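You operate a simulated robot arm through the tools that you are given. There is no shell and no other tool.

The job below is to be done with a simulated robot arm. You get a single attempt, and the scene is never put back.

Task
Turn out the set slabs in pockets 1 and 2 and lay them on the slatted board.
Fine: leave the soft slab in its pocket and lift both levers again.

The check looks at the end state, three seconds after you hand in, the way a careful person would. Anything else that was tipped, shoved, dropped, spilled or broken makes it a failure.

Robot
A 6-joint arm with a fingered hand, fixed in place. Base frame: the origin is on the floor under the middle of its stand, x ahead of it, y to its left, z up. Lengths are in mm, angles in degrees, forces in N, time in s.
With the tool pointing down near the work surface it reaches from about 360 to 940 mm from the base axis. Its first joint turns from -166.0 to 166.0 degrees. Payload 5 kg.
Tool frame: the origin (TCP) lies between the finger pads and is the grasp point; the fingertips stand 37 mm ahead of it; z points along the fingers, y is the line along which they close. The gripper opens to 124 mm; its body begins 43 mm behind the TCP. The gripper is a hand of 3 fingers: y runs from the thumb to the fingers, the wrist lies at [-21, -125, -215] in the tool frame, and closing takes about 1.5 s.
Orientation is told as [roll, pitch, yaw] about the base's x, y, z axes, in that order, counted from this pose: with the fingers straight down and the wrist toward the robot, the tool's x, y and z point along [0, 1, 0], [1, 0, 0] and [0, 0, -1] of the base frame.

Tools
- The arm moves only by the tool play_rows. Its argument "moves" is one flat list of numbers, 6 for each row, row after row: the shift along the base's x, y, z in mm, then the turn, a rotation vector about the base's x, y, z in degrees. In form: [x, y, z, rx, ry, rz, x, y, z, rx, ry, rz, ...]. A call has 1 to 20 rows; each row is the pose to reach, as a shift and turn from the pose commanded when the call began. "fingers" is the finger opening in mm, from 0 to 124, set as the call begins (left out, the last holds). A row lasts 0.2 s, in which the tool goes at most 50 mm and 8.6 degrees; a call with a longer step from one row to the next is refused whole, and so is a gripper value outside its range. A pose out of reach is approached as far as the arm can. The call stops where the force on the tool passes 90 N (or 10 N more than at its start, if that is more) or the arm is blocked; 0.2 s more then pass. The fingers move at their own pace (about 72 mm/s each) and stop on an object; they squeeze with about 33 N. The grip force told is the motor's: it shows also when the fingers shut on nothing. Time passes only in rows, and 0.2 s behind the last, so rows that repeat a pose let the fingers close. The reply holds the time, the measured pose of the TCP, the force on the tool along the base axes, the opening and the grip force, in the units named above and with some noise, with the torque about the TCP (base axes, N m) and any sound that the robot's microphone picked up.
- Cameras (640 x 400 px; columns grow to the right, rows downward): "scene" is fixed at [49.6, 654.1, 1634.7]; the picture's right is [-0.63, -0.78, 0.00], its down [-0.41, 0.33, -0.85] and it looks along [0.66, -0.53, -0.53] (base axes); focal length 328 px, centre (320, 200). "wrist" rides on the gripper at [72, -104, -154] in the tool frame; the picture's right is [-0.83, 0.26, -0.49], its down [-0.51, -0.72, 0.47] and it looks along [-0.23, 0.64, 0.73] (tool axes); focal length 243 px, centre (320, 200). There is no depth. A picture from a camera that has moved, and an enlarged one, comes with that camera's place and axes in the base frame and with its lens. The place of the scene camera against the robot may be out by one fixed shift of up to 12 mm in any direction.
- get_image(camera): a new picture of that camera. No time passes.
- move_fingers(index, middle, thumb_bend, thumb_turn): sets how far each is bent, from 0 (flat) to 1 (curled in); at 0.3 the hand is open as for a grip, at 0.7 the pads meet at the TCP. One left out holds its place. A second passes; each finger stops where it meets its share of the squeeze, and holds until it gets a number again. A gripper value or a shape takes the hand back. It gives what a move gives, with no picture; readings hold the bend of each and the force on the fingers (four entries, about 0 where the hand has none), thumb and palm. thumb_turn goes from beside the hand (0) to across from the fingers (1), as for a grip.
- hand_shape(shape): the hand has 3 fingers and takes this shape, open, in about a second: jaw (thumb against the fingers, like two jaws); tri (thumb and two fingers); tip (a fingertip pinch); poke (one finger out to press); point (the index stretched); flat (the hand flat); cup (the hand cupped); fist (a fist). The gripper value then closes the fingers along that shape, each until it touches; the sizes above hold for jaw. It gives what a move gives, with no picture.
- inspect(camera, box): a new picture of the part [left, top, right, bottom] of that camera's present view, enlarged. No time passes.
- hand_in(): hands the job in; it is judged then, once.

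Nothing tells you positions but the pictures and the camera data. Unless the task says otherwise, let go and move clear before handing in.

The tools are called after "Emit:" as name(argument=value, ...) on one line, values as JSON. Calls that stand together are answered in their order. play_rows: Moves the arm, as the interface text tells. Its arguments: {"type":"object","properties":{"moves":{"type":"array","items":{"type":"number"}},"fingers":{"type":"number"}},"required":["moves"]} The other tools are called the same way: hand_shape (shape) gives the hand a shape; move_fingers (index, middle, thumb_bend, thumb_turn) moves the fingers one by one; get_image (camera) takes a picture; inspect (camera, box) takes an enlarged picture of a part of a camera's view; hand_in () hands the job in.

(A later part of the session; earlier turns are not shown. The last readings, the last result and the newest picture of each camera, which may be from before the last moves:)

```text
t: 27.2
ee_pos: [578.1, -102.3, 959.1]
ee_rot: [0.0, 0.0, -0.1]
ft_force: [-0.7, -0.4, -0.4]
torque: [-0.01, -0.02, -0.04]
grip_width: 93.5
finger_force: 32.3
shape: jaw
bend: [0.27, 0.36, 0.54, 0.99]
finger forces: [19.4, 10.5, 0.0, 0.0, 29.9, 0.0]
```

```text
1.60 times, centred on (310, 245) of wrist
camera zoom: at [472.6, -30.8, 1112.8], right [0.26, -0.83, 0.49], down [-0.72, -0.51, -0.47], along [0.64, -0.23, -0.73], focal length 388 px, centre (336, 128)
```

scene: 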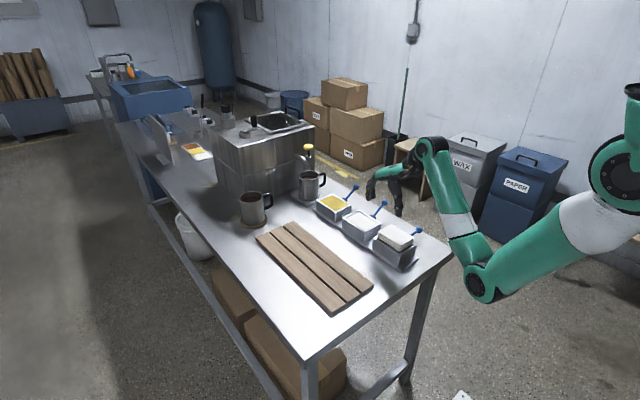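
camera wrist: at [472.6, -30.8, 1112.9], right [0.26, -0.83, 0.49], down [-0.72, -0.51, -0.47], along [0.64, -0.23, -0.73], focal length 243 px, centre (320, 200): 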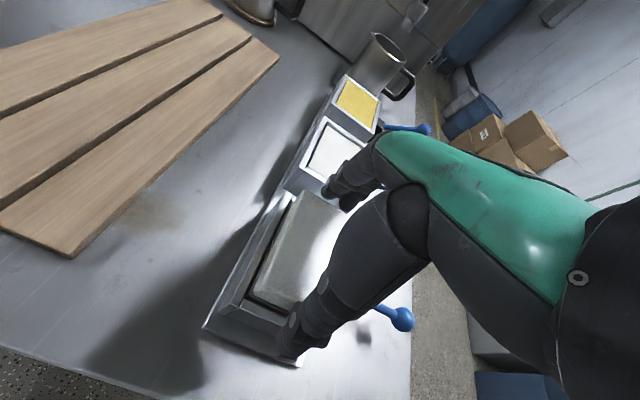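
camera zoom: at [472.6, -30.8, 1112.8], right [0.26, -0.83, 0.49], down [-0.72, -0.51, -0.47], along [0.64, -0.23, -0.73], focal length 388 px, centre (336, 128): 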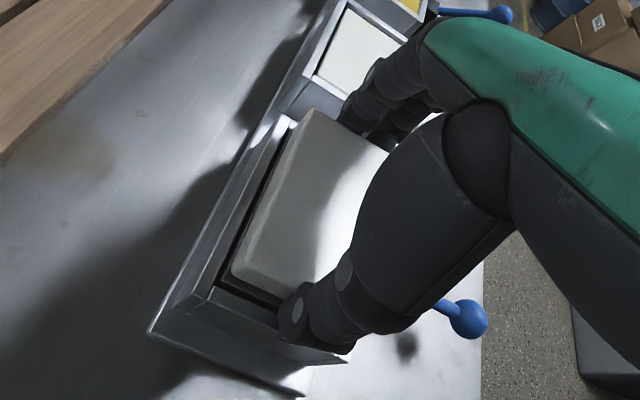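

The grip holds at about 30 N on both sides. I'll lift slowly and check that the slab comes along.

Emit:
play_rows(moves=[0, 0, 3, 0, 0, 0, 0, 0, 8, 0, 0, 0, 0, 0, 15, 0, 0, 0, 0, 0, 25, 0, 0, 0, 0, 0, 35, 0, 0, 0])

Emit:
inspect(camera="scene", box=[350, 170, 450, 270])

```text
t: 28.4
ee_pos: [576.9, -102.5, 992.4]
ee_rot: [0.1, -0.1, 0.0]
ft_force: [0.3, -0.1, -1.9]
torque: [0.0, 0.03, 0.0]
grip_width: 93.4
finger_force: 32.6
shape: jaw
bend: [0.27, 0.36, 0.54, 0.99]
finger forces: [19.5, 10.4, 0.0, 0.0, 29.9, 0.0]
```

```text
4.00 times, centred on (400, 220) of scene
camera zoom: at [49.6, 654.1, 1634.7], right [-0.63, -0.78, 0.0], down [-0.41, 0.33, -0.85], along [0.66, -0.53, -0.53], focal length 1310 px, centre (0, 120)
```

zoom: 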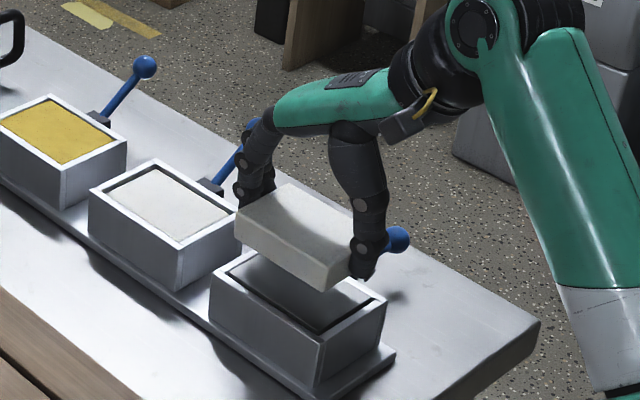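

Slab 1 is held level and clear of the mould. I'll carry it over the board to around [600, 152], staying high.

Emit:
play_rows(moves=[1, 8, 3, 0, 0, 0, 3, 28, 6, 0, 0, 0, 5, 53, 8, 0, 0, 0, 7, 80, 8, 0, 0, 0, 10, 108, 8, 0, 0, 0, 12, 136, 8, 0, 0, 0, 15, 164, 8, 0, 0, 0, 17, 192, 8, 0, 0, 0, 20, 220, 6, 0, 0, 0, 22, 244, 3, 0, 0, 0, 23, 254, 0, 0, 0, 0])

Emit:
get_image(camera="wrist")

Emit:
get_image(camera="scene")

```text
t: 30.8
ee_pos: [599.0, 150.8, 992.2]
ee_rot: [-0.1, 0.1, 0.0]
ft_force: [0.9, 0.2, -2.3]
torque: [-0.02, -0.01, -0.01]
grip_width: 93.6
finger_force: 33.3
shape: jaw
bend: [0.27, 0.36, 0.54, 0.99]
finger forces: [19.4, 10.4, 0.1, 0.0, 30.0, 0.0]
```

```text
taken
camera wrist: at [495.3, 222.8, 1147.2], right [0.26, -0.83, 0.49], down [-0.72, -0.51, -0.47], along [0.64, -0.23, -0.73], focal length 243 px, centre (320, 200)
```

wrist: 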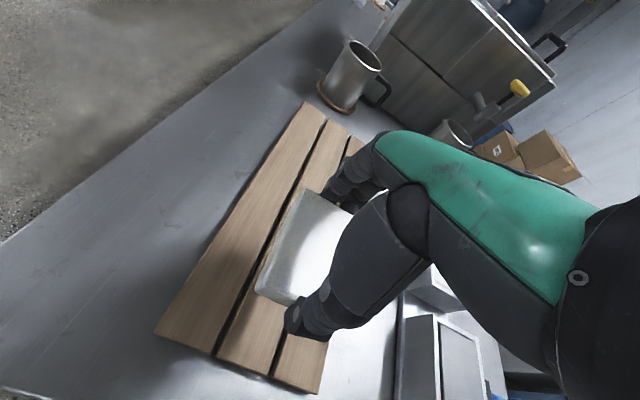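

```text
taken
```

scene: 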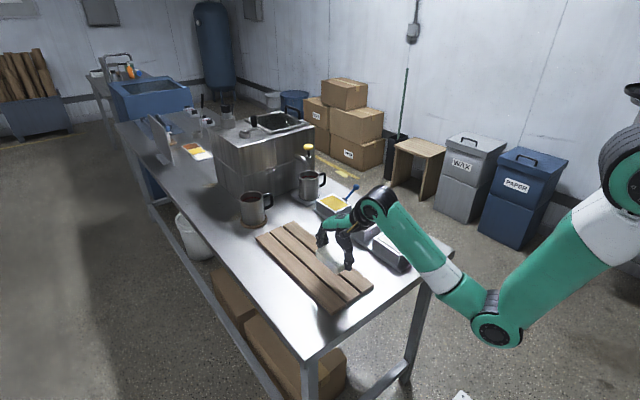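

Slab 1 is over the board, well inside its edges. I'll lower toward contact, expected at TCP z of about 902.

Emit:
play_rows(moves=[0, 0, -12, 0, 0, 0, 0, 0, -27, 0, 0, 0, 0, 0, -42, 0, 0, 0, 0, 0, -57, 0, 0, 0, 0, 0, -69, 0, 0, 0, 0, 0, -77, 0, 0, 0])

Emit:
inspect(camera="scene", box=[280, 200, 400, 320])

Emit:
inspect(camera="wrist", box=[160, 140, 420, 390])

```text
t: 32.2
ee_pos: [601.1, 151.0, 915.9]
ee_rot: [-0.1, 0.1, 0.0]
ft_force: [-0.1, -0.1, -1.5]
torque: [-0.03, -0.01, -0.02]
grip_width: 93.6
finger_force: 33.4
shape: jaw
bend: [0.27, 0.36, 0.54, 0.99]
finger forces: [19.5, 10.4, 0.0, 0.1, 30.0, 0.1]
```

```text
3.33 times, centred on (340, 260) of scene
camera zoom: at [49.6, 654.1, 1634.7], right [-0.63, -0.78, 0.0], down [-0.41, 0.33, -0.85], along [0.66, -0.53, -0.53], focal length 1092 px, centre (253, 0)
```

zoom: 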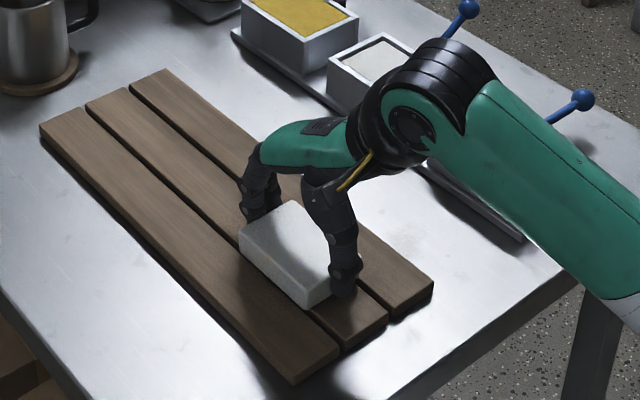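

```text
1.60 times, centred on (290, 265) of wrist
camera zoom: at [496.3, 223.1, 1070.9], right [0.26, -0.83, 0.49], down [-0.72, -0.51, -0.47], along [0.64, -0.23, -0.73], focal length 388 px, centre (368, 96)
```

zoom: 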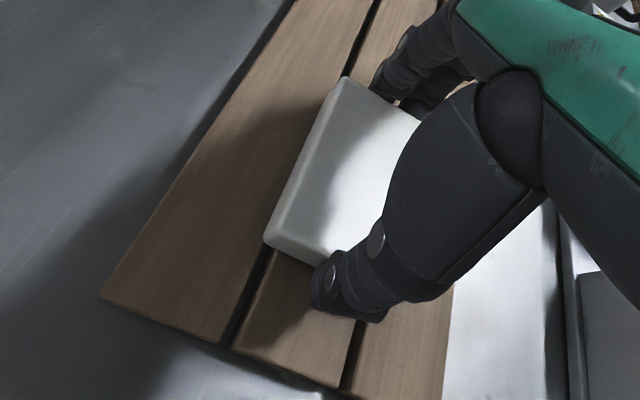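

It is close to the board now. I'll lower in fine steps and feel for contact.

Emit:
play_rows(moves=[0, 0, -3, 0, 0, 0, 0, 0, -6, 0, 0, 0, 0, 0, -8, 0, 0, 0, 0, 0, -10, 0, 0, 0])

Emit:
inspect(camera="scene", box=[300, 220, 400, 320])

```text
t: 33.2
ee_pos: [600.6, 151.7, 908.4]
ee_rot: [0.2, -0.3, 0.0]
ft_force: [-3.0, -0.1, 18.3]
torque: [-0.02, 0.42, 0.0]
grip_width: 92.9
finger_force: 32.6
shape: jaw
bend: [0.27, 0.36, 0.54, 0.99]
finger forces: [19.3, 10.7, 0.0, 0.1, 32.4, 0.0]
```

```text
4.00 times, centred on (350, 270) of scene
camera zoom: at [49.6, 654.1, 1634.7], right [-0.63, -0.78, 0.0], down [-0.41, 0.33, -0.85], along [0.66, -0.53, -0.53], focal length 1310 px, centre (200, -80)
```

zoom: 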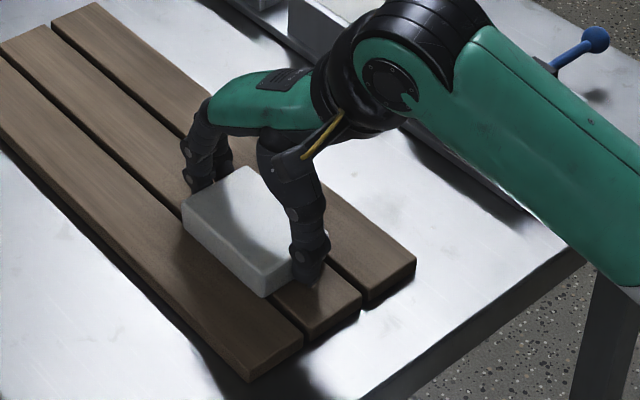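

The slab is resting on the board: about 18 N reaction at z 908. I'll ease the load by 2 mm and open the hand.

Emit:
play_rows(moves=[0, 0, 2, 0, 0, 0, 0, 0, 2, 0, 0, 0])

Emit:
play_rows(moves=[0, 0, 0, 0, 0, 0, 0, 0, 0, 0, 0, 0, 0, 0, 0, 0, 0, 0, 0, 0, 0, 0, 0, 0, 0, 0, 0, 0, 0, 0], fingers=124)

Emit:
inspect(camera="scene", box=[300, 220, 400, 320])

Emit:
get_image(camera="wrist")

```text
t: 33.8
ee_pos: [601.6, 151.2, 909.4]
ee_rot: [0.0, -0.1, 0.2]
ft_force: [3.0, 3.4, 11.9]
torque: [0.08, 0.01, 0.02]
grip_width: 92.7
finger_force: 32.7
shape: jaw
bend: [0.27, 0.36, 0.54, 0.99]
finger forces: [21.5, 12.4, 0.1, 0.0, 30.5, 0.0]
```

```text
t: 35.0
ee_pos: [600.1, 150.8, 908.9]
ee_rot: [0.0, -0.1, 0.0]
ft_force: [0.7, -0.3, 0.1]
torque: [-0.04, 0.01, -0.02]
grip_width: 123.6
finger_force: 0.2
shape: jaw
bend: [0.3, 0.3, 0.3, 0.98]
finger forces: [0.0, 0.0, 0.0, 0.0, 0.0, 0.0]
```

```text
4.00 times, centred on (350, 270) of scene
camera zoom: at [49.6, 654.1, 1634.7], right [-0.63, -0.78, 0.0], down [-0.41, 0.33, -0.85], along [0.66, -0.53, -0.53], focal length 1310 px, centre (200, -80)
```

zoom: 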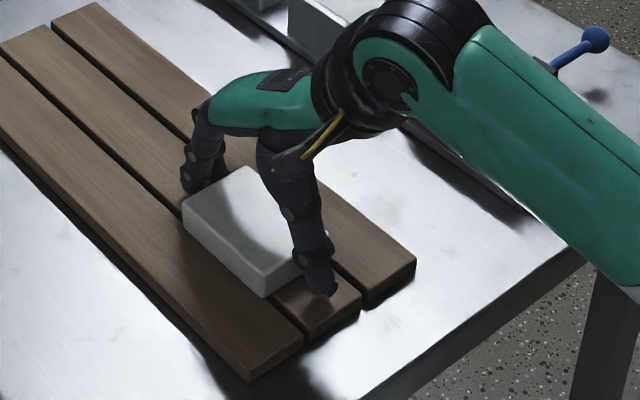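

```text
taken
camera wrist: at [496.0, 222.9, 1063.2], right [0.26, -0.83, 0.49], down [-0.72, -0.51, -0.47], along [0.64, -0.23, -0.73], focal length 243 px, centre (320, 200)
```

wrist: 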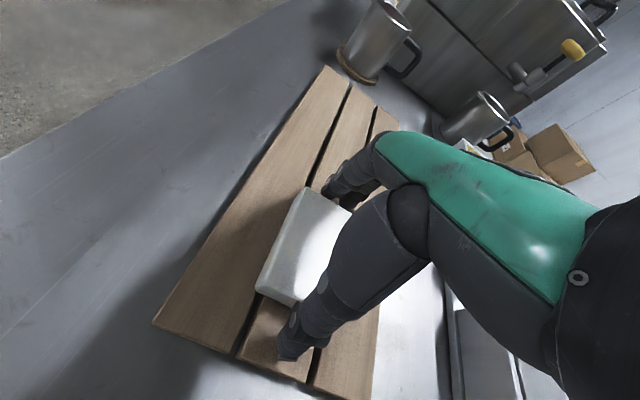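

Slab 1 lies flat on the board. I'll rise straight up, move over to lever 2, and close the jaw into the pressing pad on the way.

Emit:
play_rows(moves=[0, 0, 10, 0, 0, 0, 0, 0, 30, 0, 0, 0, 0, 0, 60, 0, 0, 0, 0, 0, 90, 0, 0, 0, 0, 0, 111, 0, 0, 0])

Emit:
play_rows(moves=[13, -37, 0, 0, 0, 0, 27, -75, 0, 0, 0, 0, 40, -112, 0, 0, 0, 0, 54, -150, 0, 0, 0, 0, 67, -187, 0, 0, 0, 0, 80, -224, 0, 0, 0, 0, 94, -262, 0, 0, 0, 0, 107, -299, 0, 0, 0, 0, 121, -337, 0, 0, 0, 0, 134, -374, 0, 0, 0, 0, 134, -374, 0, 0, 0, 0], fingers=0)

Emit:
get_image(camera="wrist")

Emit:
inspect(camera="scene", box=[230, 150, 470, 320])

```text
t: 36.2
ee_pos: [598.9, 149.2, 1019.9]
ee_rot: [0.1, 0.1, -0.1]
ft_force: [0.8, -0.1, 0.2]
torque: [-0.02, -0.03, -0.03]
grip_width: 123.6
finger_force: 0.1
shape: jaw
bend: [0.3, 0.3, 0.3, 0.98]
finger forces: [0.0, 0.0, 0.1, 0.1, 0.0, 0.0]
```

```text
t: 38.6
ee_pos: [736.4, -222.2, 1019.8]
ee_rot: [0.0, 0.0, 0.1]
ft_force: [0.3, 0.3, 0.1]
torque: [0.01, 0.0, 0.0]
grip_width: 0.3
finger_force: 32.7
shape: jaw
bend: [0.7, 0.7, 0.57, 1.0]
finger forces: [0.1, 0.0, 0.0, 0.1, 0.1, 0.0]
```

```text
taken
camera wrist: at [631.5, -150.0, 1174.2], right [0.26, -0.83, 0.49], down [-0.72, -0.51, -0.47], along [0.64, -0.23, -0.73], focal length 243 px, centre (320, 200)
```

wrist: 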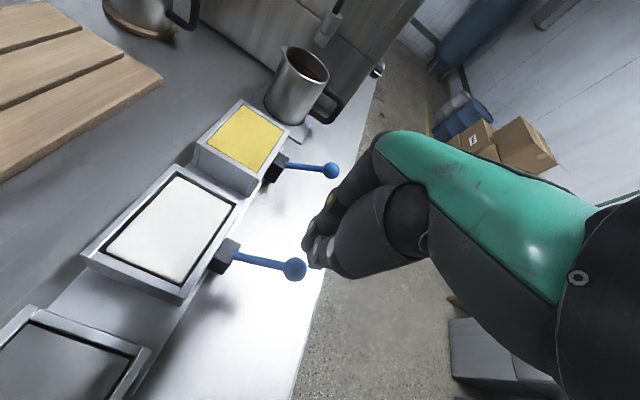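

```text
2.35 times, centred on (350, 235) of scene
camera zoom: at [49.6, 654.1, 1634.7], right [-0.63, -0.78, 0.0], down [-0.41, 0.33, -0.85], along [0.66, -0.53, -0.53], focal length 771 px, centre (249, 118)
```

zoom: 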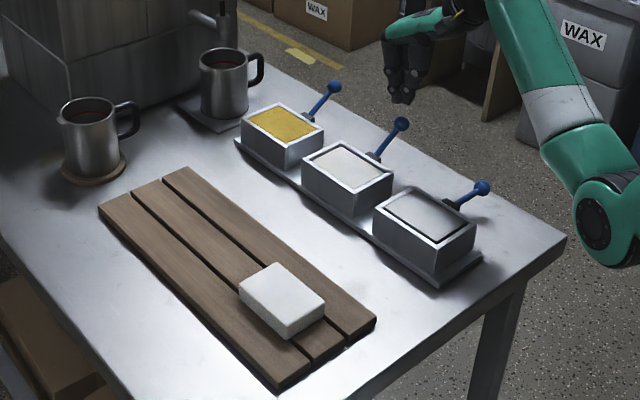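

Slab 1 is flat on the board. Ball 2 measures [736, -223, 942] from this view, directly under the fingertips. I'll press lever 2 along the same path as lever 1.

Emit:
play_rows(moves=[0, 0, -12, 0, 0, 0, 0, 0, -22, 0, 0, 0, 0, 0, -29, 0, 0, 0, 0, -2, -33, 0, 0, 0, 0, -5, -37, 0, 0, 0, 0, -8, -41, 0, 0, 0, 0, -10, -45, 0, 0, 0, 0, -12, -49, 0, 0, 0, 0, -13, -53, 0, 0, 0, 0, -14, -57, 0, 0, 0, 0, -14, -61, 0, 0, 0, 0, -14, -65, 0, 0, 0, 0, -14, -69, 0, 0, 0])

Emit:
get_image(camera="wrist")

Emit:
inspect(camera="scene", box=[320, 150, 440, 270])

```text
t: 41.4
ee_pos: [735.3, -236.8, 949.4]
ee_rot: [-0.1, 0.2, 0.0]
ft_force: [-0.2, -3.5, 5.2]
torque: [-0.12, 0.04, -0.01]
grip_width: 0.0
finger_force: 33.0
shape: jaw
bend: [0.7, 0.7, 0.57, 1.0]
finger forces: [0.0, 0.0, 0.1, 0.0, 0.0, 0.0]
```

```text
taken
camera wrist: at [630.1, -165.2, 1104.1], right [0.26, -0.83, 0.49], down [-0.72, -0.51, -0.47], along [0.64, -0.23, -0.73], focal length 243 px, centre (320, 200)
```

wrist: 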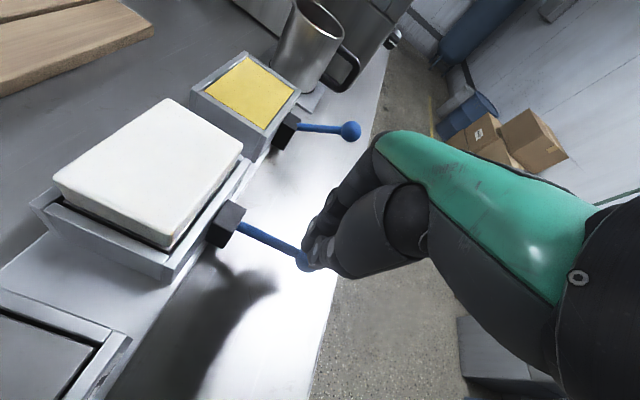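

```text
3.33 times, centred on (380, 210) of scene
camera zoom: at [49.6, 654.1, 1634.7], right [-0.63, -0.78, 0.0], down [-0.41, 0.33, -0.85], along [0.66, -0.53, -0.53], focal length 1092 px, centre (120, 167)
```

zoom: 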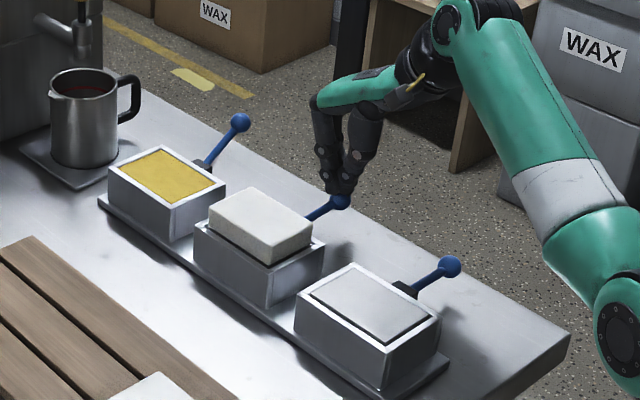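

Slab 2 is rising as slab 1 did. I'll finish the last few millimetres to the stop, then back off.

Emit:
play_rows(moves=[0, 0, -3, 0, 0, 0, 0, 0, -6, 0, 0, 0, 0, 0, -9, 0, 0, 0])

Emit:
play_rows(moves=[0, 0, 5, 0, 0, 0, 0, 0, 12, 0, 0, 0, 0, 0, 30, 0, 0, 0, 0, 0, 60, 0, 0, 0, 0, 0, 100, 0, 0, 0, 0, 0, 120, 0, 0, 0])

Emit:
inspect(camera="wrist", box=[40, 120, 320, 330])

Emit:
inspect(camera="scene", box=[325, 185, 425, 265])

```text
t: 42.2
ee_pos: [735.9, -238.0, 942.6]
ee_rot: [-0.2, -0.3, 0.0]
ft_force: [-6.3, -4.5, 16.4]
torque: [-0.16, 0.23, -0.01]
grip_width: 0.1
finger_force: 33.1
shape: jaw
bend: [0.7, 0.7, 0.57, 1.0]
finger forces: [0.0, 0.0, 0.0, 0.1, 0.0, 0.0]
```

```text
t: 43.6
ee_pos: [735.2, -238.2, 1061.0]
ee_rot: [0.0, 0.0, 0.0]
ft_force: [0.4, 0.0, -0.2]
torque: [-0.02, 0.01, 0.02]
grip_width: 0.0
finger_force: 32.8
shape: jaw
bend: [0.7, 0.7, 0.57, 1.0]
finger forces: [0.1, 0.0, 0.0, 0.0, 0.1, 0.1]
```

```text
1.90 times, centred on (180, 225) of wrist
camera zoom: at [630.9, -165.2, 1216.0], right [0.26, -0.83, 0.49], down [-0.72, -0.51, -0.47], along [0.64, -0.23, -0.73], focal length 462 px, centre (587, 152)
```

zoom: 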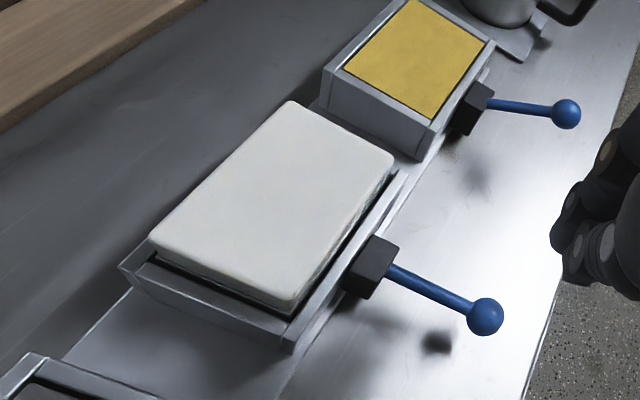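

```text
5.00 times, centred on (375, 225) of scene
camera zoom: at [49.6, 654.1, 1634.7], right [-0.63, -0.78, 0.0], down [-0.41, 0.33, -0.85], along [0.66, -0.53, -0.53], focal length 1638 px, centre (45, 75)
```

zoom: 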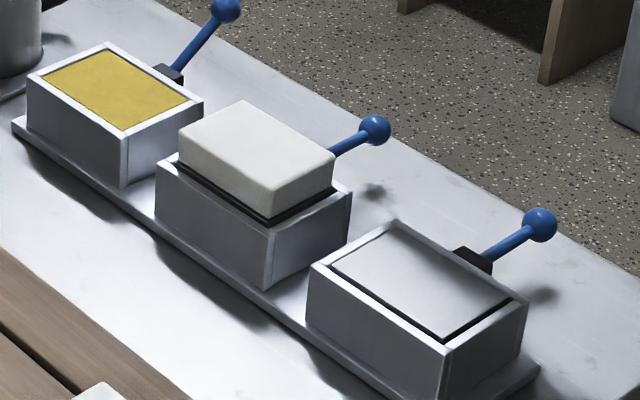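

Lever 2 stays down and slab 2 stands up, centered near [735, -102] with its top at about 941. I'll open the hand and move above it.

Emit:
play_rows(moves=[0, 27, 0, 0, 0, 0, 0, 54, 0, 0, 0, 0, 0, 81, 0, 0, 0, 0, 0, 108, -5, 0, 0, 0, 0, 135, -15, 0, 0, 0, 0, 135, -35, 0, 0, 0, 0, 135, -55, 0, 0, 0, 0, 135, -68, 0, 0, 0], fingers=124)

Emit:
get_image(camera="wrist")

Emit:
inspect(camera="scene", box=[320, 160, 440, 270])

```text
t: 45.4
ee_pos: [734.3, -103.2, 993.0]
ee_rot: [-0.1, 0.0, 0.0]
ft_force: [0.4, 0.3, 0.3]
torque: [0.01, 0.01, 0.01]
grip_width: 123.8
finger_force: 0.1
shape: jaw
bend: [0.3, 0.3, 0.3, 0.98]
finger forces: [0.0, 0.0, 0.0, 0.0, 0.0, 0.0]
```

```text
taken
camera wrist: at [629.7, -30.5, 1147.5], right [0.26, -0.83, 0.49], down [-0.72, -0.51, -0.47], along [0.64, -0.23, -0.73], focal length 243 px, centre (320, 200)
```

wrist: 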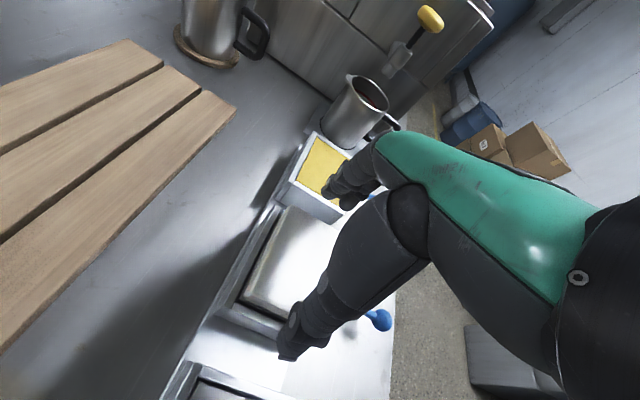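

```text
3.64 times, centred on (380, 215) of scene
camera zoom: at [49.6, 654.1, 1634.7], right [-0.63, -0.78, 0.0], down [-0.41, 0.33, -0.85], along [0.66, -0.53, -0.53], focal length 1191 px, centre (102, 146)
```

zoom: 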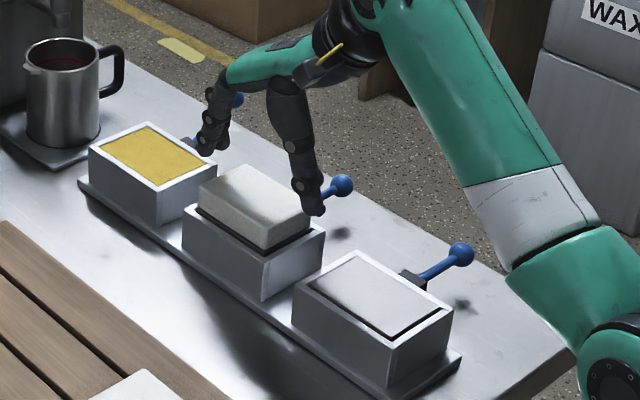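

The alignment matches the first pick. I'll descend 34 mm and grip slab 2.

Emit:
play_rows(moves=[0, 0, -8, 0, 0, 0, 1, 0, -16, 0, 0, 0, 1, 0, -24, 0, 0, 0, 1, 0, -30, 0, 0, 0, 1, 0, -34, 0, 0, 0])

Emit:
inspect(camera="scene", box=[330, 175, 410, 255])

Emit:
play_rows(moves=[0, 0, 0, 0, 0, 0, 0, 0, 0, 0, 0, 0, 0, 0, 0, 0, 0, 0, 0, 0, 0, 0, 0, 0, 0, 0, 0, 0, 0, 0, 0, 0, 0, 0, 0, 0], fingers=80)

Emit:
inspect(camera="scene", box=[330, 175, 410, 255])

```text
t: 46.6
ee_pos: [735.3, -101.9, 960.1]
ee_rot: [0.0, 0.0, 0.0]
ft_force: [0.1, 0.6, 0.2]
torque: [0.01, -0.01, -0.03]
grip_width: 123.7
finger_force: 0.1
shape: jaw
bend: [0.3, 0.3, 0.3, 0.98]
finger forces: [0.0, 0.1, 0.0, 0.1, 0.1, 0.0]
```

```text
5.00 times, centred on (370, 215) of scene
camera zoom: at [49.6, 654.1, 1634.7], right [-0.63, -0.78, 0.0], down [-0.41, 0.33, -0.85], along [0.66, -0.53, -0.53], focal length 1638 px, centre (70, 125)
```

zoom: 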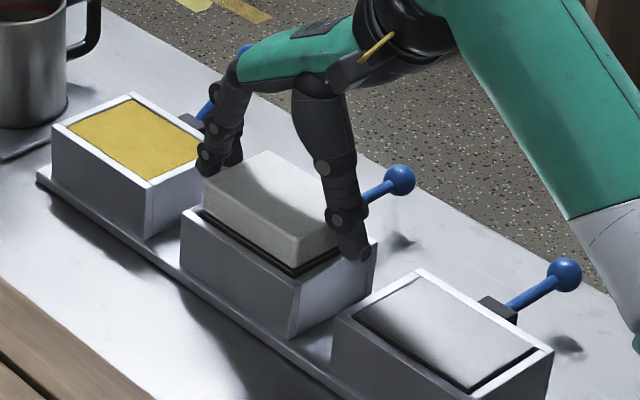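

```text
t: 48.0
ee_pos: [734.9, -102.4, 958.4]
ee_rot: [0.0, 0.0, 0.0]
ft_force: [0.9, 0.3, -0.3]
torque: [0.0, -0.04, 0.02]
grip_width: 93.3
finger_force: 32.6
shape: jaw
bend: [0.27, 0.36, 0.54, 0.99]
finger forces: [19.4, 10.4, 0.1, 0.0, 29.8, 0.0]
```

```text
5.00 times, centred on (370, 215) of scene
camera zoom: at [49.6, 654.1, 1634.7], right [-0.63, -0.78, 0.0], down [-0.41, 0.33, -0.85], along [0.66, -0.53, -0.53], focal length 1638 px, centre (70, 125)
```

zoom: 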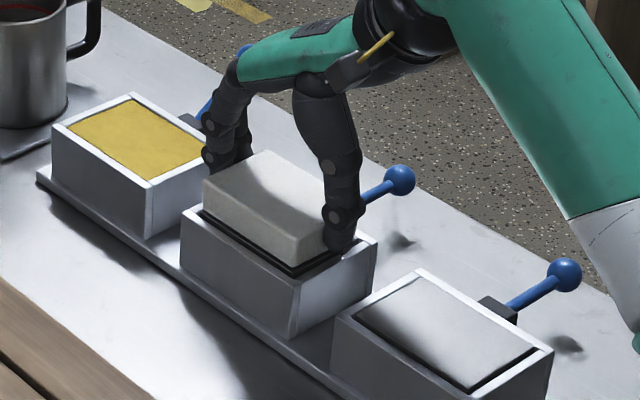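

Slab 2 is gripped the same way. I'll lift it and carry it to [770, 150] on the board, well clear of slab 1.

Emit:
play_rows(moves=[0, 0, 3, 0, 0, 0, 0, 0, 8, 0, 0, 0, 0, 0, 15, 0, 0, 0, 0, 0, 25, 0, 0, 0, 0, 0, 38, 0, 0, 0])

Emit:
inspect(camera="scene", box=[330, 165, 430, 255])

Emit:
play_rows(moves=[1, 8, 0, 0, 0, 0, 4, 28, 0, 0, 0, 0, 7, 53, 0, 0, 0, 0, 11, 80, 0, 0, 0, 0, 15, 108, 0, 0, 0, 0, 19, 136, 0, 0, 0, 0, 23, 164, 0, 0, 0, 0, 27, 192, 0, 0, 0, 0, 31, 220, 0, 0, 0, 0, 34, 243, 0, 0, 0, 0, 35, 252, 0, 0, 0, 0])

Emit:
get_image(camera="wrist")

Emit:
get_image(camera="scene")

```text
t: 49.2
ee_pos: [734.9, -102.5, 997.2]
ee_rot: [0.0, 0.0, 0.0]
ft_force: [-1.0, 0.1, -1.8]
torque: [0.0, -0.02, 0.0]
grip_width: 93.5
finger_force: 32.8
shape: jaw
bend: [0.27, 0.36, 0.54, 0.99]
finger forces: [19.5, 10.4, 0.0, 0.1, 29.9, 0.0]
```

```text
4.44 times, centred on (380, 210) of scene
camera zoom: at [49.6, 654.1, 1634.7], right [-0.63, -0.78, 0.0], down [-0.41, 0.33, -0.85], along [0.66, -0.53, -0.53], focal length 1456 px, centre (53, 156)
```

zoom: 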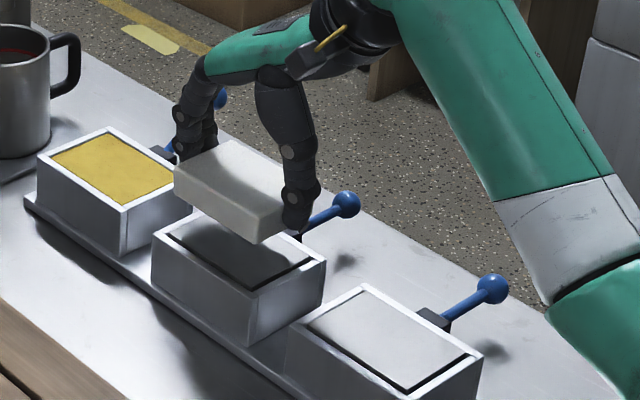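

```text
t: 51.6
ee_pos: [771.9, 150.1, 997.2]
ee_rot: [0.0, 0.0, 0.0]
ft_force: [-0.8, 0.0, -0.9]
torque: [0.02, 0.0, 0.01]
grip_width: 93.3
finger_force: 32.8
shape: jaw
bend: [0.27, 0.36, 0.54, 0.99]
finger forces: [19.6, 10.5, 0.0, 0.0, 30.0, 0.0]
```

```text
taken
camera wrist: at [667.0, 223.3, 1152.0], right [0.26, -0.83, 0.49], down [-0.72, -0.51, -0.47], along [0.64, -0.23, -0.73], focal length 243 px, centre (320, 200)
```

wrist: 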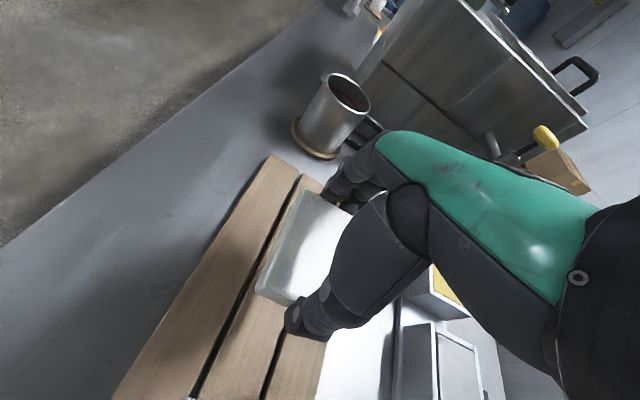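

```text
taken
```

scene: 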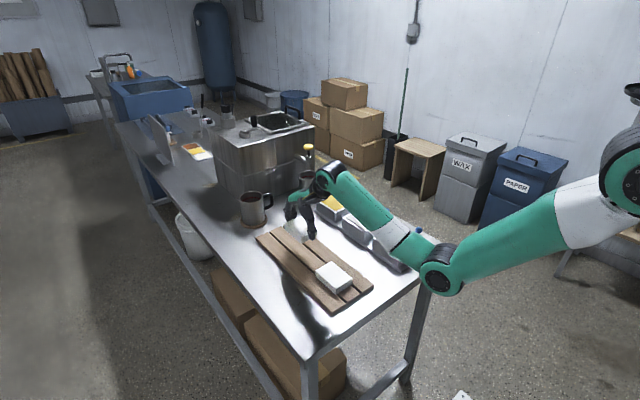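

Slab 2 is held level over the board, with slab 1 well clear of the thumb side. I'll lower it the same way, expecting contact at about z 909.

Emit:
play_rows(moves=[0, 0, -12, 0, 0, 0, 0, 0, -27, 0, 0, 0, 0, 0, -42, 0, 0, 0, 0, 0, -57, 0, 0, 0, 0, 0, -70, 0, 0, 0, 0, 0, -80, 0, 0, 0])

Emit:
inspect(camera="scene", box=[240, 180, 380, 310])

Emit:
play_rows(moves=[0, 0, -3, 0, 0, 0, 0, 0, -6, 0, 0, 0, 0, 0, -8, 0, 0, 0, 0, 0, -10, 0, 0, 0])

```text
t: 53.0
ee_pos: [769.8, 149.7, 915.7]
ee_rot: [0.0, 0.0, 0.0]
ft_force: [-0.5, -0.3, -2.1]
torque: [0.01, 0.0, -0.01]
grip_width: 93.4
finger_force: 33.6
shape: jaw
bend: [0.27, 0.36, 0.54, 0.99]
finger forces: [19.5, 10.5, 0.0, 0.0, 30.2, 0.1]
```

```text
3.08 times, centred on (310, 245) of scene
camera zoom: at [49.6, 654.1, 1634.7], right [-0.63, -0.78, 0.0], down [-0.41, 0.33, -0.85], along [0.66, -0.53, -0.53], focal length 1008 px, centre (351, 62)
```

zoom: 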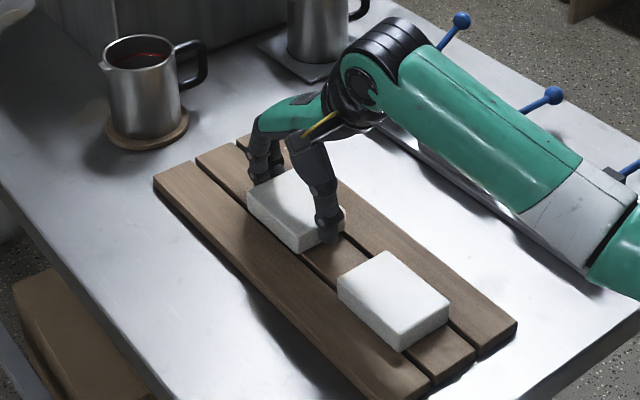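

```text
t: 54.0
ee_pos: [770.1, 151.0, 909.5]
ee_rot: [0.0, -0.3, 0.0]
ft_force: [-4.3, -0.8, 18.2]
torque: [0.01, 0.51, -0.02]
grip_width: 92.7
finger_force: 33.3
shape: jaw
bend: [0.27, 0.36, 0.54, 0.99]
finger forces: [19.1, 10.5, 0.0, 0.0, 33.0, 0.0]
```

Contact is the same as before, about 18 N at z 909. I'll ease off and release.

Emit:
play_rows(moves=[0, 0, 2, 0, 0, 0, 0, 0, 2, 0, 0, 0])

Emit:
play_rows(moves=[0, 0, 0, 0, 0, 0, 0, 0, 0, 0, 0, 0, 0, 0, 0, 0, 0, 0, 0, 0, 0, 0, 0, 0, 0, 0, 0, 0, 0, 0], fingers=124)

Emit:
inspect(camera="scene", box=[240, 180, 380, 310])

Emit:
play_rows(moves=[0, 0, 10, 0, 0, 0, 0, 0, 30, 0, 0, 0, 0, 0, 60, 0, 0, 0, 0, 0, 90, 0, 0, 0, 0, 0, 115, 0, 0, 0])

Emit:
get_image(camera="scene")

```text
t: 54.6
ee_pos: [769.5, 151.4, 909.7]
ee_rot: [0.0, -0.1, 0.1]
ft_force: [-0.4, 0.6, 16.0]
torque: [0.03, 0.16, 0.0]
grip_width: 92.8
finger_force: 32.9
shape: jaw
bend: [0.27, 0.36, 0.54, 0.99]
finger forces: [20.1, 11.2, 0.0, 0.0, 32.2, 0.0]
```

```text
t: 55.8
ee_pos: [771.4, 148.8, 907.2]
ee_rot: [0.0, 0.0, 0.1]
ft_force: [-0.4, 0.4, 0.6]
torque: [0.01, -0.01, 0.04]
grip_width: 123.7
finger_force: 0.0
shape: jaw
bend: [0.3, 0.3, 0.3, 0.98]
finger forces: [0.0, 0.0, 0.1, 0.0, 0.0, 0.0]
```

```text
3.08 times, centred on (310, 245) of scene
camera zoom: at [49.6, 654.1, 1634.7], right [-0.63, -0.78, 0.0], down [-0.41, 0.33, -0.85], along [0.66, -0.53, -0.53], focal length 1008 px, centre (351, 62)
```

zoom: 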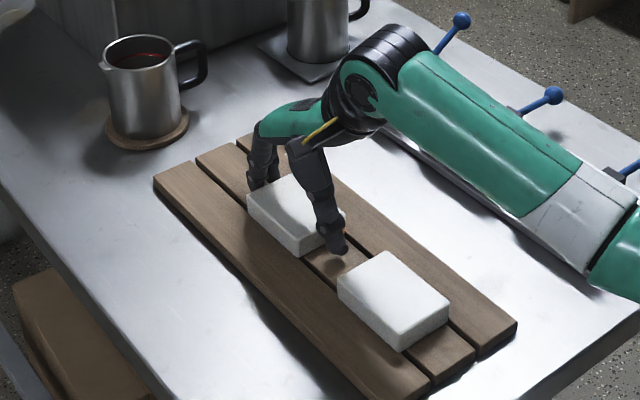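

```text
t: 57.0
ee_pos: [770.7, 152.2, 1022.4]
ee_rot: [-0.1, -0.1, 0.0]
ft_force: [-0.3, 0.1, 0.0]
torque: [-0.03, 0.0, 0.01]
grip_width: 123.6
finger_force: 0.2
shape: jaw
bend: [0.3, 0.3, 0.3, 0.98]
finger forces: [0.0, 0.1, 0.0, 0.0, 0.1, 0.0]
```

```text
taken
```

scene: 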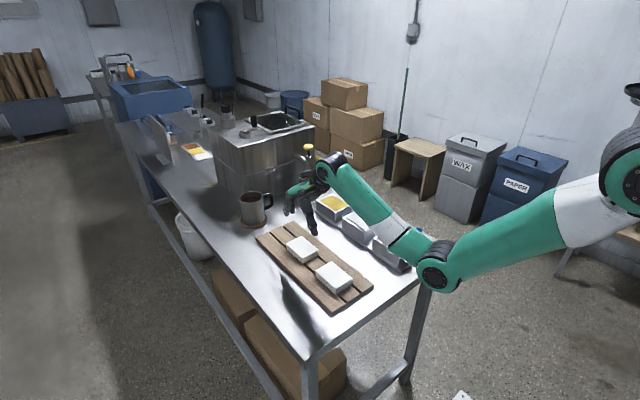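

Both slabs lie flat on the board. Next are the levers. Both balls are now near z 894: ball 2 at [735.5, -239.5] and ball 1 at [576, -240]. I'll move above ball 2 with a partly open jaw.

Emit:
play_rows(moves=[-3, -36, 0, 0, 0, 0, -6, -71, 0, 0, 0, 0, -10, -107, 0, 0, 0, 0, -13, -142, 0, 0, 0, 0, -16, -178, 0, 0, 0, 0, -19, -213, 0, 0, 0, 0, -22, -249, 0, 0, 0, 0, -25, -284, 0, 0, 0, 0, -28, -320, 0, 0, 0, 0, -32, -356, 0, 0, 0, 0, -35, -391, 0, 0, 0, 0, -35, -391, -20, 0, 0, 0], fingers=74)

Emit:
get_image(camera="wrist")

Emit:
inspect(camera="scene", box=[320, 150, 460, 280])

```text
t: 59.6
ee_pos: [734.1, -239.9, 1004.0]
ee_rot: [0.1, 0.0, 0.0]
ft_force: [-0.1, -0.4, 0.8]
torque: [0.02, -0.01, 0.02]
grip_width: 74.4
finger_force: 0.0
shape: jaw
bend: [0.73, 0.41, 0.65, 1.0]
finger forces: [0.1, 0.0, 0.1, 0.0, 0.0, 0.0]
```

```text
taken
camera wrist: at [629.4, -167.9, 1159.0], right [0.26, -0.83, 0.49], down [-0.72, -0.51, -0.47], along [0.64, -0.23, -0.73], focal length 243 px, centre (320, 200)
```

wrist: 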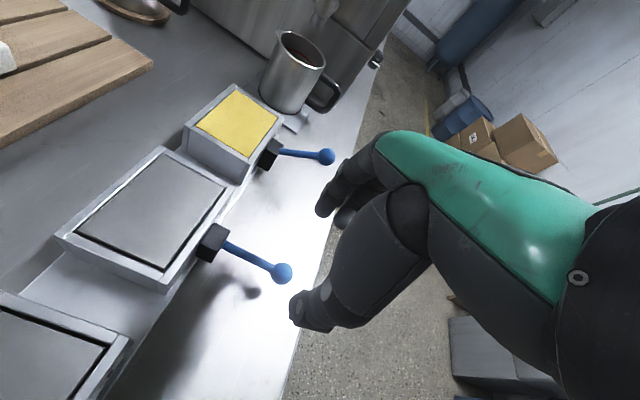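

```text
3.08 times, centred on (390, 215) of scene
camera zoom: at [49.6, 654.1, 1634.7], right [-0.63, -0.78, 0.0], down [-0.41, 0.33, -0.85], along [0.66, -0.53, -0.53], focal length 1008 px, centre (105, 154)
```

zoom: 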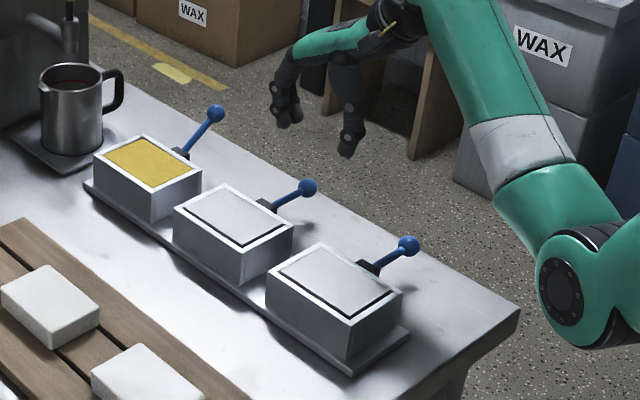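

Ball 2 shows at about [737, -239.5, 895]. I'll descend around it with the thumb and fingers on either side.

Emit:
play_rows(moves=[1, 0, -15, 0, 0, 0, 2, 0, -30, 0, 0, 0, 2, 0, -45, 0, 0, 0, 2, 0, -58, 0, 0, 0])

Emit:
inspect(camera="wrist", box=[180, 130, 420, 360])

Emit:
inspect(camera="scene", box=[350, 150, 450, 240])

```text
t: 60.6
ee_pos: [736.1, -240.2, 946.6]
ee_rot: [0.0, 0.0, -0.1]
ft_force: [-0.2, -0.1, -0.7]
torque: [0.01, -0.01, 0.02]
grip_width: 74.5
finger_force: 0.0
shape: jaw
bend: [0.73, 0.41, 0.65, 1.0]
finger forces: [0.0, 0.0, 0.0, 0.1, 0.0, 0.0]
```

```text
1.74 times, centred on (300, 245) of wrist
camera zoom: at [632.3, -168.4, 1101.1], right [0.26, -0.83, 0.49], down [-0.72, -0.51, -0.47], along [0.64, -0.23, -0.73], focal length 422 px, centre (355, 122)
```

zoom: 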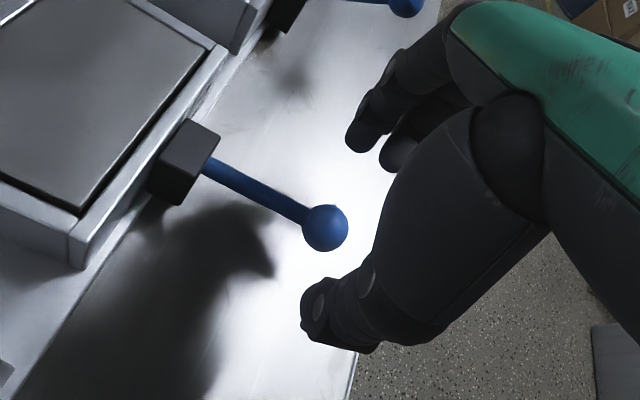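

```text
4.44 times, centred on (400, 195) of scene
camera zoom: at [49.6, 654.1, 1634.7], right [-0.63, -0.78, 0.0], down [-0.41, 0.33, -0.85], along [0.66, -0.53, -0.53], focal length 1456 px, centre (-36, 222)
```

zoom: 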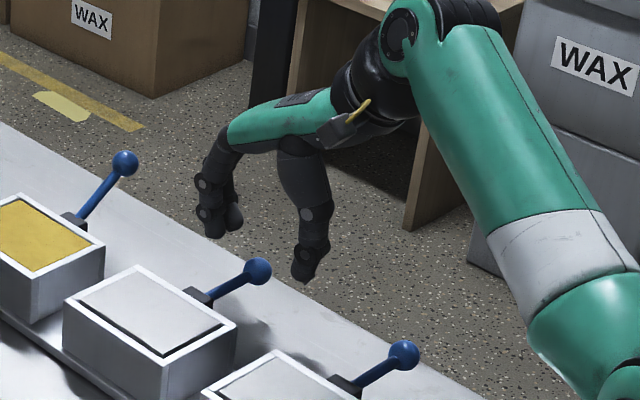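

The ball sits centered between thumb and fingers. I'll descend the last 36 mm and close gently on it.

Emit:
play_rows(moves=[0, 0, -12, 0, 0, 0, 0, 1, -24, 0, 0, 0, 0, 1, -36, 0, 0, 0])

Emit:
play_rows(moves=[0, 0, 0, 0, 0, 0, 0, 0, 0, 0, 0, 0, 0, 0, 0, 0, 0, 0, 0, 0, 0, 0, 0, 0, 0, 0, 0, 0, 0, 0, 0, 0, 0, 0, 0, 0], fingers=15)

Emit:
inspect(camera="wrist", box=[180, 130, 420, 360])

Emit:
inspect(camera="scene", box=[350, 170, 450, 260])

```text
t: 61.4
ee_pos: [738.1, -240.0, 909.5]
ee_rot: [0.0, 0.0, 0.0]
ft_force: [0.6, 0.5, 0.8]
torque: [0.0, 0.03, -0.01]
grip_width: 74.3
finger_force: 0.1
shape: jaw
bend: [0.73, 0.41, 0.65, 1.0]
finger forces: [0.0, 0.1, 0.1, 0.1, 0.0, 0.0]
```

```text
t: 62.8
ee_pos: [737.1, -239.4, 910.3]
ee_rot: [0.1, 0.0, 0.0]
ft_force: [-3.0, 0.3, 0.8]
torque: [0.0, 0.05, -0.02]
grip_width: 15.7
finger_force: 0.1
shape: jaw
bend: [0.72, 0.63, 0.72, 1.0]
finger forces: [0.1, 0.0, 0.0, 0.0, 2.5, 0.0]
```

```text
1.74 times, centred on (300, 245) of wrist
camera zoom: at [633.0, -167.4, 1064.7], right [0.26, -0.83, 0.49], down [-0.72, -0.51, -0.47], along [0.64, -0.23, -0.73], focal length 422 px, centre (355, 122)
```

zoom: 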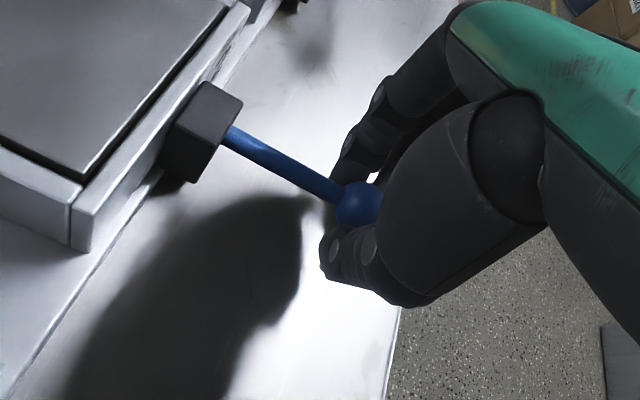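

```text
4.44 times, centred on (400, 215) of scene
camera zoom: at [49.6, 654.1, 1634.7], right [-0.63, -0.78, 0.0], down [-0.41, 0.33, -0.85], along [0.66, -0.53, -0.53], focal length 1456 px, centre (-36, 133)
```

zoom: 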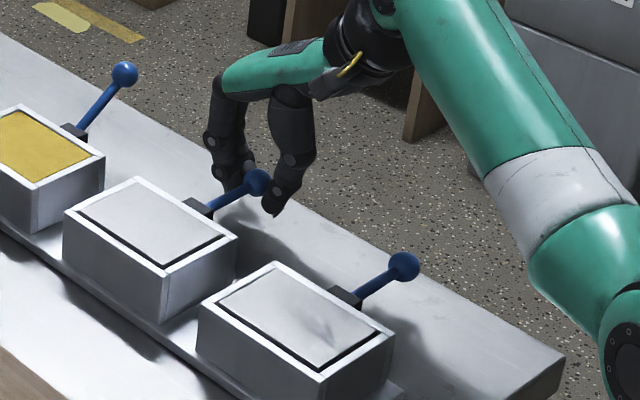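

The fingers reached 15 mm with only light thumb contact. I'll close further to take a real grip on the ball.

Emit:
play_rows(moves=[0, 0, 0, 0, 0, 0, 0, 0, 0, 0, 0, 0, 0, 0, 0, 0, 0, 0, 0, 0, 0, 0, 0, 0], fingers=0)

Emit:
inspect(camera="wrist", box=[240, 160, 400, 320])

Emit:
inspect(camera="scene", box=[370, 175, 440, 240])

```text
t: 63.8
ee_pos: [737.1, -239.2, 909.6]
ee_rot: [0.1, 0.1, 0.0]
ft_force: [-9.6, -1.8, -2.9]
torque: [-0.07, 0.17, 0.0]
grip_width: 9.3
finger_force: 33.1
shape: jaw
bend: [0.71, 0.7, 0.75, 1.0]
finger forces: [16.8, 5.2, 0.1, 0.0, 29.2, 0.1]
```

```text
2.50 times, centred on (320, 240) of wrist
camera zoom: at [632.7, -167.5, 1064.3], right [0.26, -0.83, 0.49], down [-0.72, -0.51, -0.47], along [0.64, -0.23, -0.73], focal length 606 px, centre (320, 100)
```

zoom: 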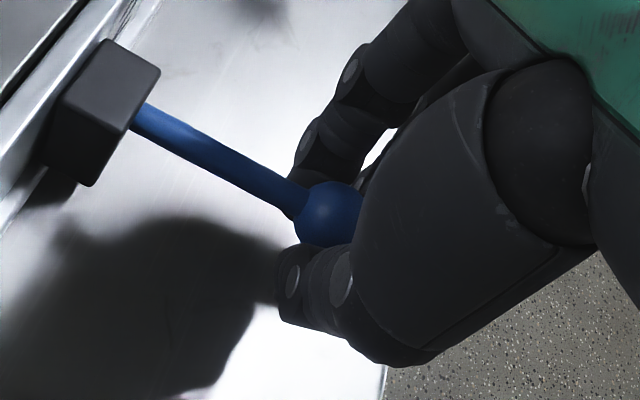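

```text
6.15 times, centred on (405, 208) of scene
camera zoom: at [49.6, 654.1, 1634.7], right [-0.63, -0.78, 0.0], down [-0.41, 0.33, -0.85], along [0.66, -0.53, -0.53], focal length 2016 px, centre (-203, 154)
```

zoom: 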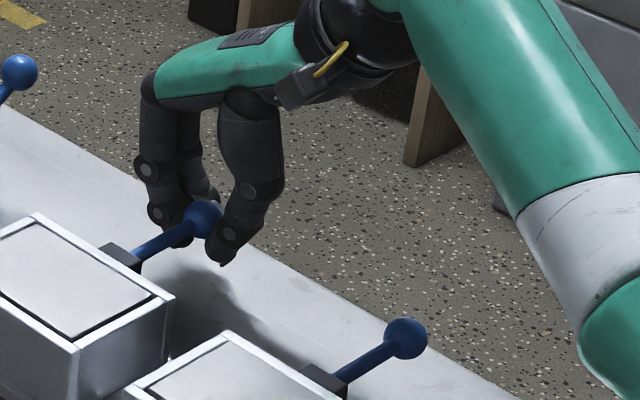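

The ball is now gripped by the thumb and index finger. I'll raise it slowly along the lever's arc.

Emit:
play_rows(moves=[0, 0, 4, 0, 0, 0, 0, 0, 8, 0, 0, 0, 0, 1, 12, 0, 0, 0, 0, 2, 16, 0, 0, 0])

Emit:
inspect(camera="scene", box=[340, 170, 440, 250])

Emit:
inspect(camera="wrist", box=[200, 140, 400, 320])

```text
t: 64.8
ee_pos: [736.6, -238.4, 925.4]
ee_rot: [0.0, -0.1, 0.0]
ft_force: [-15.1, -1.4, -3.4]
torque: [-0.16, 0.29, 0.0]
grip_width: 9.5
finger_force: 32.9
shape: jaw
bend: [0.72, 0.7, 0.75, 1.0]
finger forces: [15.9, 3.2, 0.0, 0.0, 29.4, 0.1]
```

```text
5.00 times, centred on (390, 210) of scene
camera zoom: at [49.6, 654.1, 1634.7], right [-0.63, -0.78, 0.0], down [-0.41, 0.33, -0.85], along [0.66, -0.53, -0.53], focal length 1638 px, centre (-30, 150)
```

zoom: 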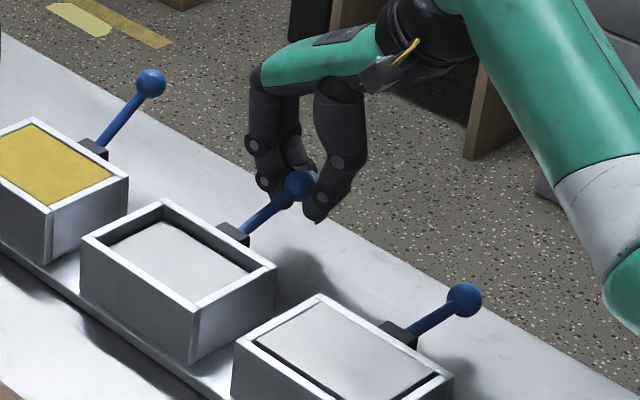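

```text
2.22 times, centred on (300, 230) of wrist
camera zoom: at [633.1, -166.5, 1080.7], right [0.26, -0.83, 0.49], down [-0.72, -0.51, -0.47], along [0.64, -0.23, -0.73], focal length 539 px, centre (364, 133)
```

zoom: 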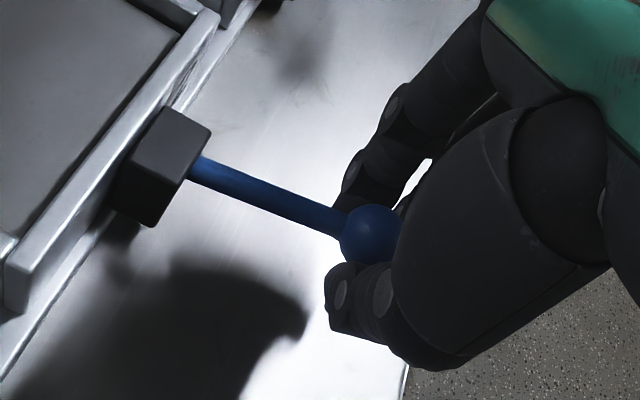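

The lever is rising and the plate is sinking back into the pocket. I'll continue along the arc and shift 2 mm in -x to relieve the side load.

Emit:
play_rows(moves=[-1, 1, 4, 0, 0, 0, -2, 2, 9, 0, 0, 0, -2, 4, 14, 0, 0, 0, -2, 6, 18, 0, 0, 0, -2, 8, 22, 0, 0, 0, -2, 10, 26, 0, 0, 0])

Emit:
inspect(camera="scene", box=[340, 170, 440, 250])

Emit:
inspect(camera="wrist", box=[200, 140, 400, 320])

```text
t: 66.2
ee_pos: [735.1, -228.6, 950.9]
ee_rot: [0.0, 0.2, 0.1]
ft_force: [-3.0, -5.9, -14.9]
torque: [-0.23, -0.03, -0.07]
grip_width: 9.0
finger_force: 32.8
shape: jaw
bend: [0.72, 0.7, 0.76, 1.0]
finger forces: [20.1, 0.1, 0.0, 0.0, 27.2, 0.0]
```

```text
5.00 times, centred on (390, 210) of scene
camera zoom: at [49.6, 654.1, 1634.7], right [-0.63, -0.78, 0.0], down [-0.41, 0.33, -0.85], along [0.66, -0.53, -0.53], focal length 1638 px, centre (-30, 150)
```

zoom: 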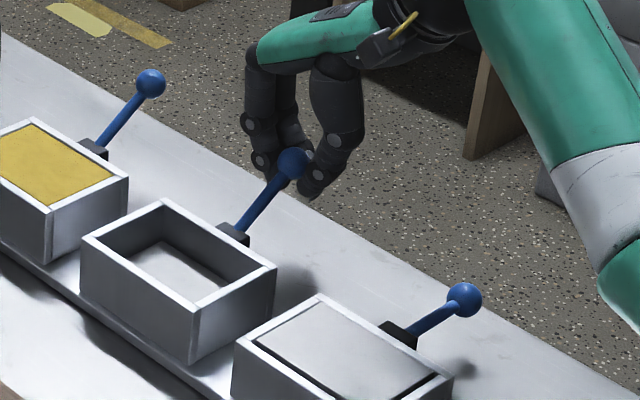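

```text
2.22 times, centred on (300, 230) of wrist
camera zoom: at [631.5, -156.6, 1104.9], right [0.26, -0.83, 0.49], down [-0.72, -0.51, -0.47], along [0.64, -0.23, -0.73], focal length 539 px, centre (364, 133)
```

zoom: 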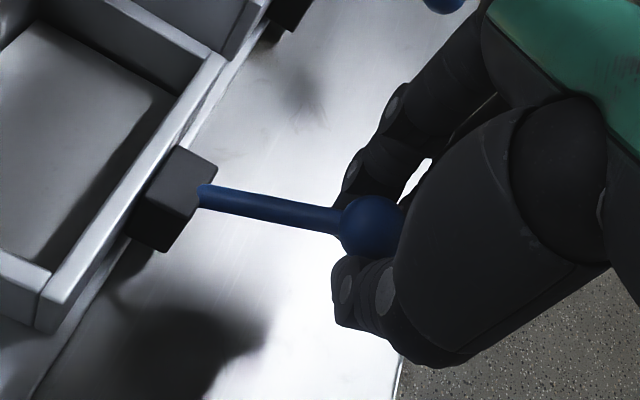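

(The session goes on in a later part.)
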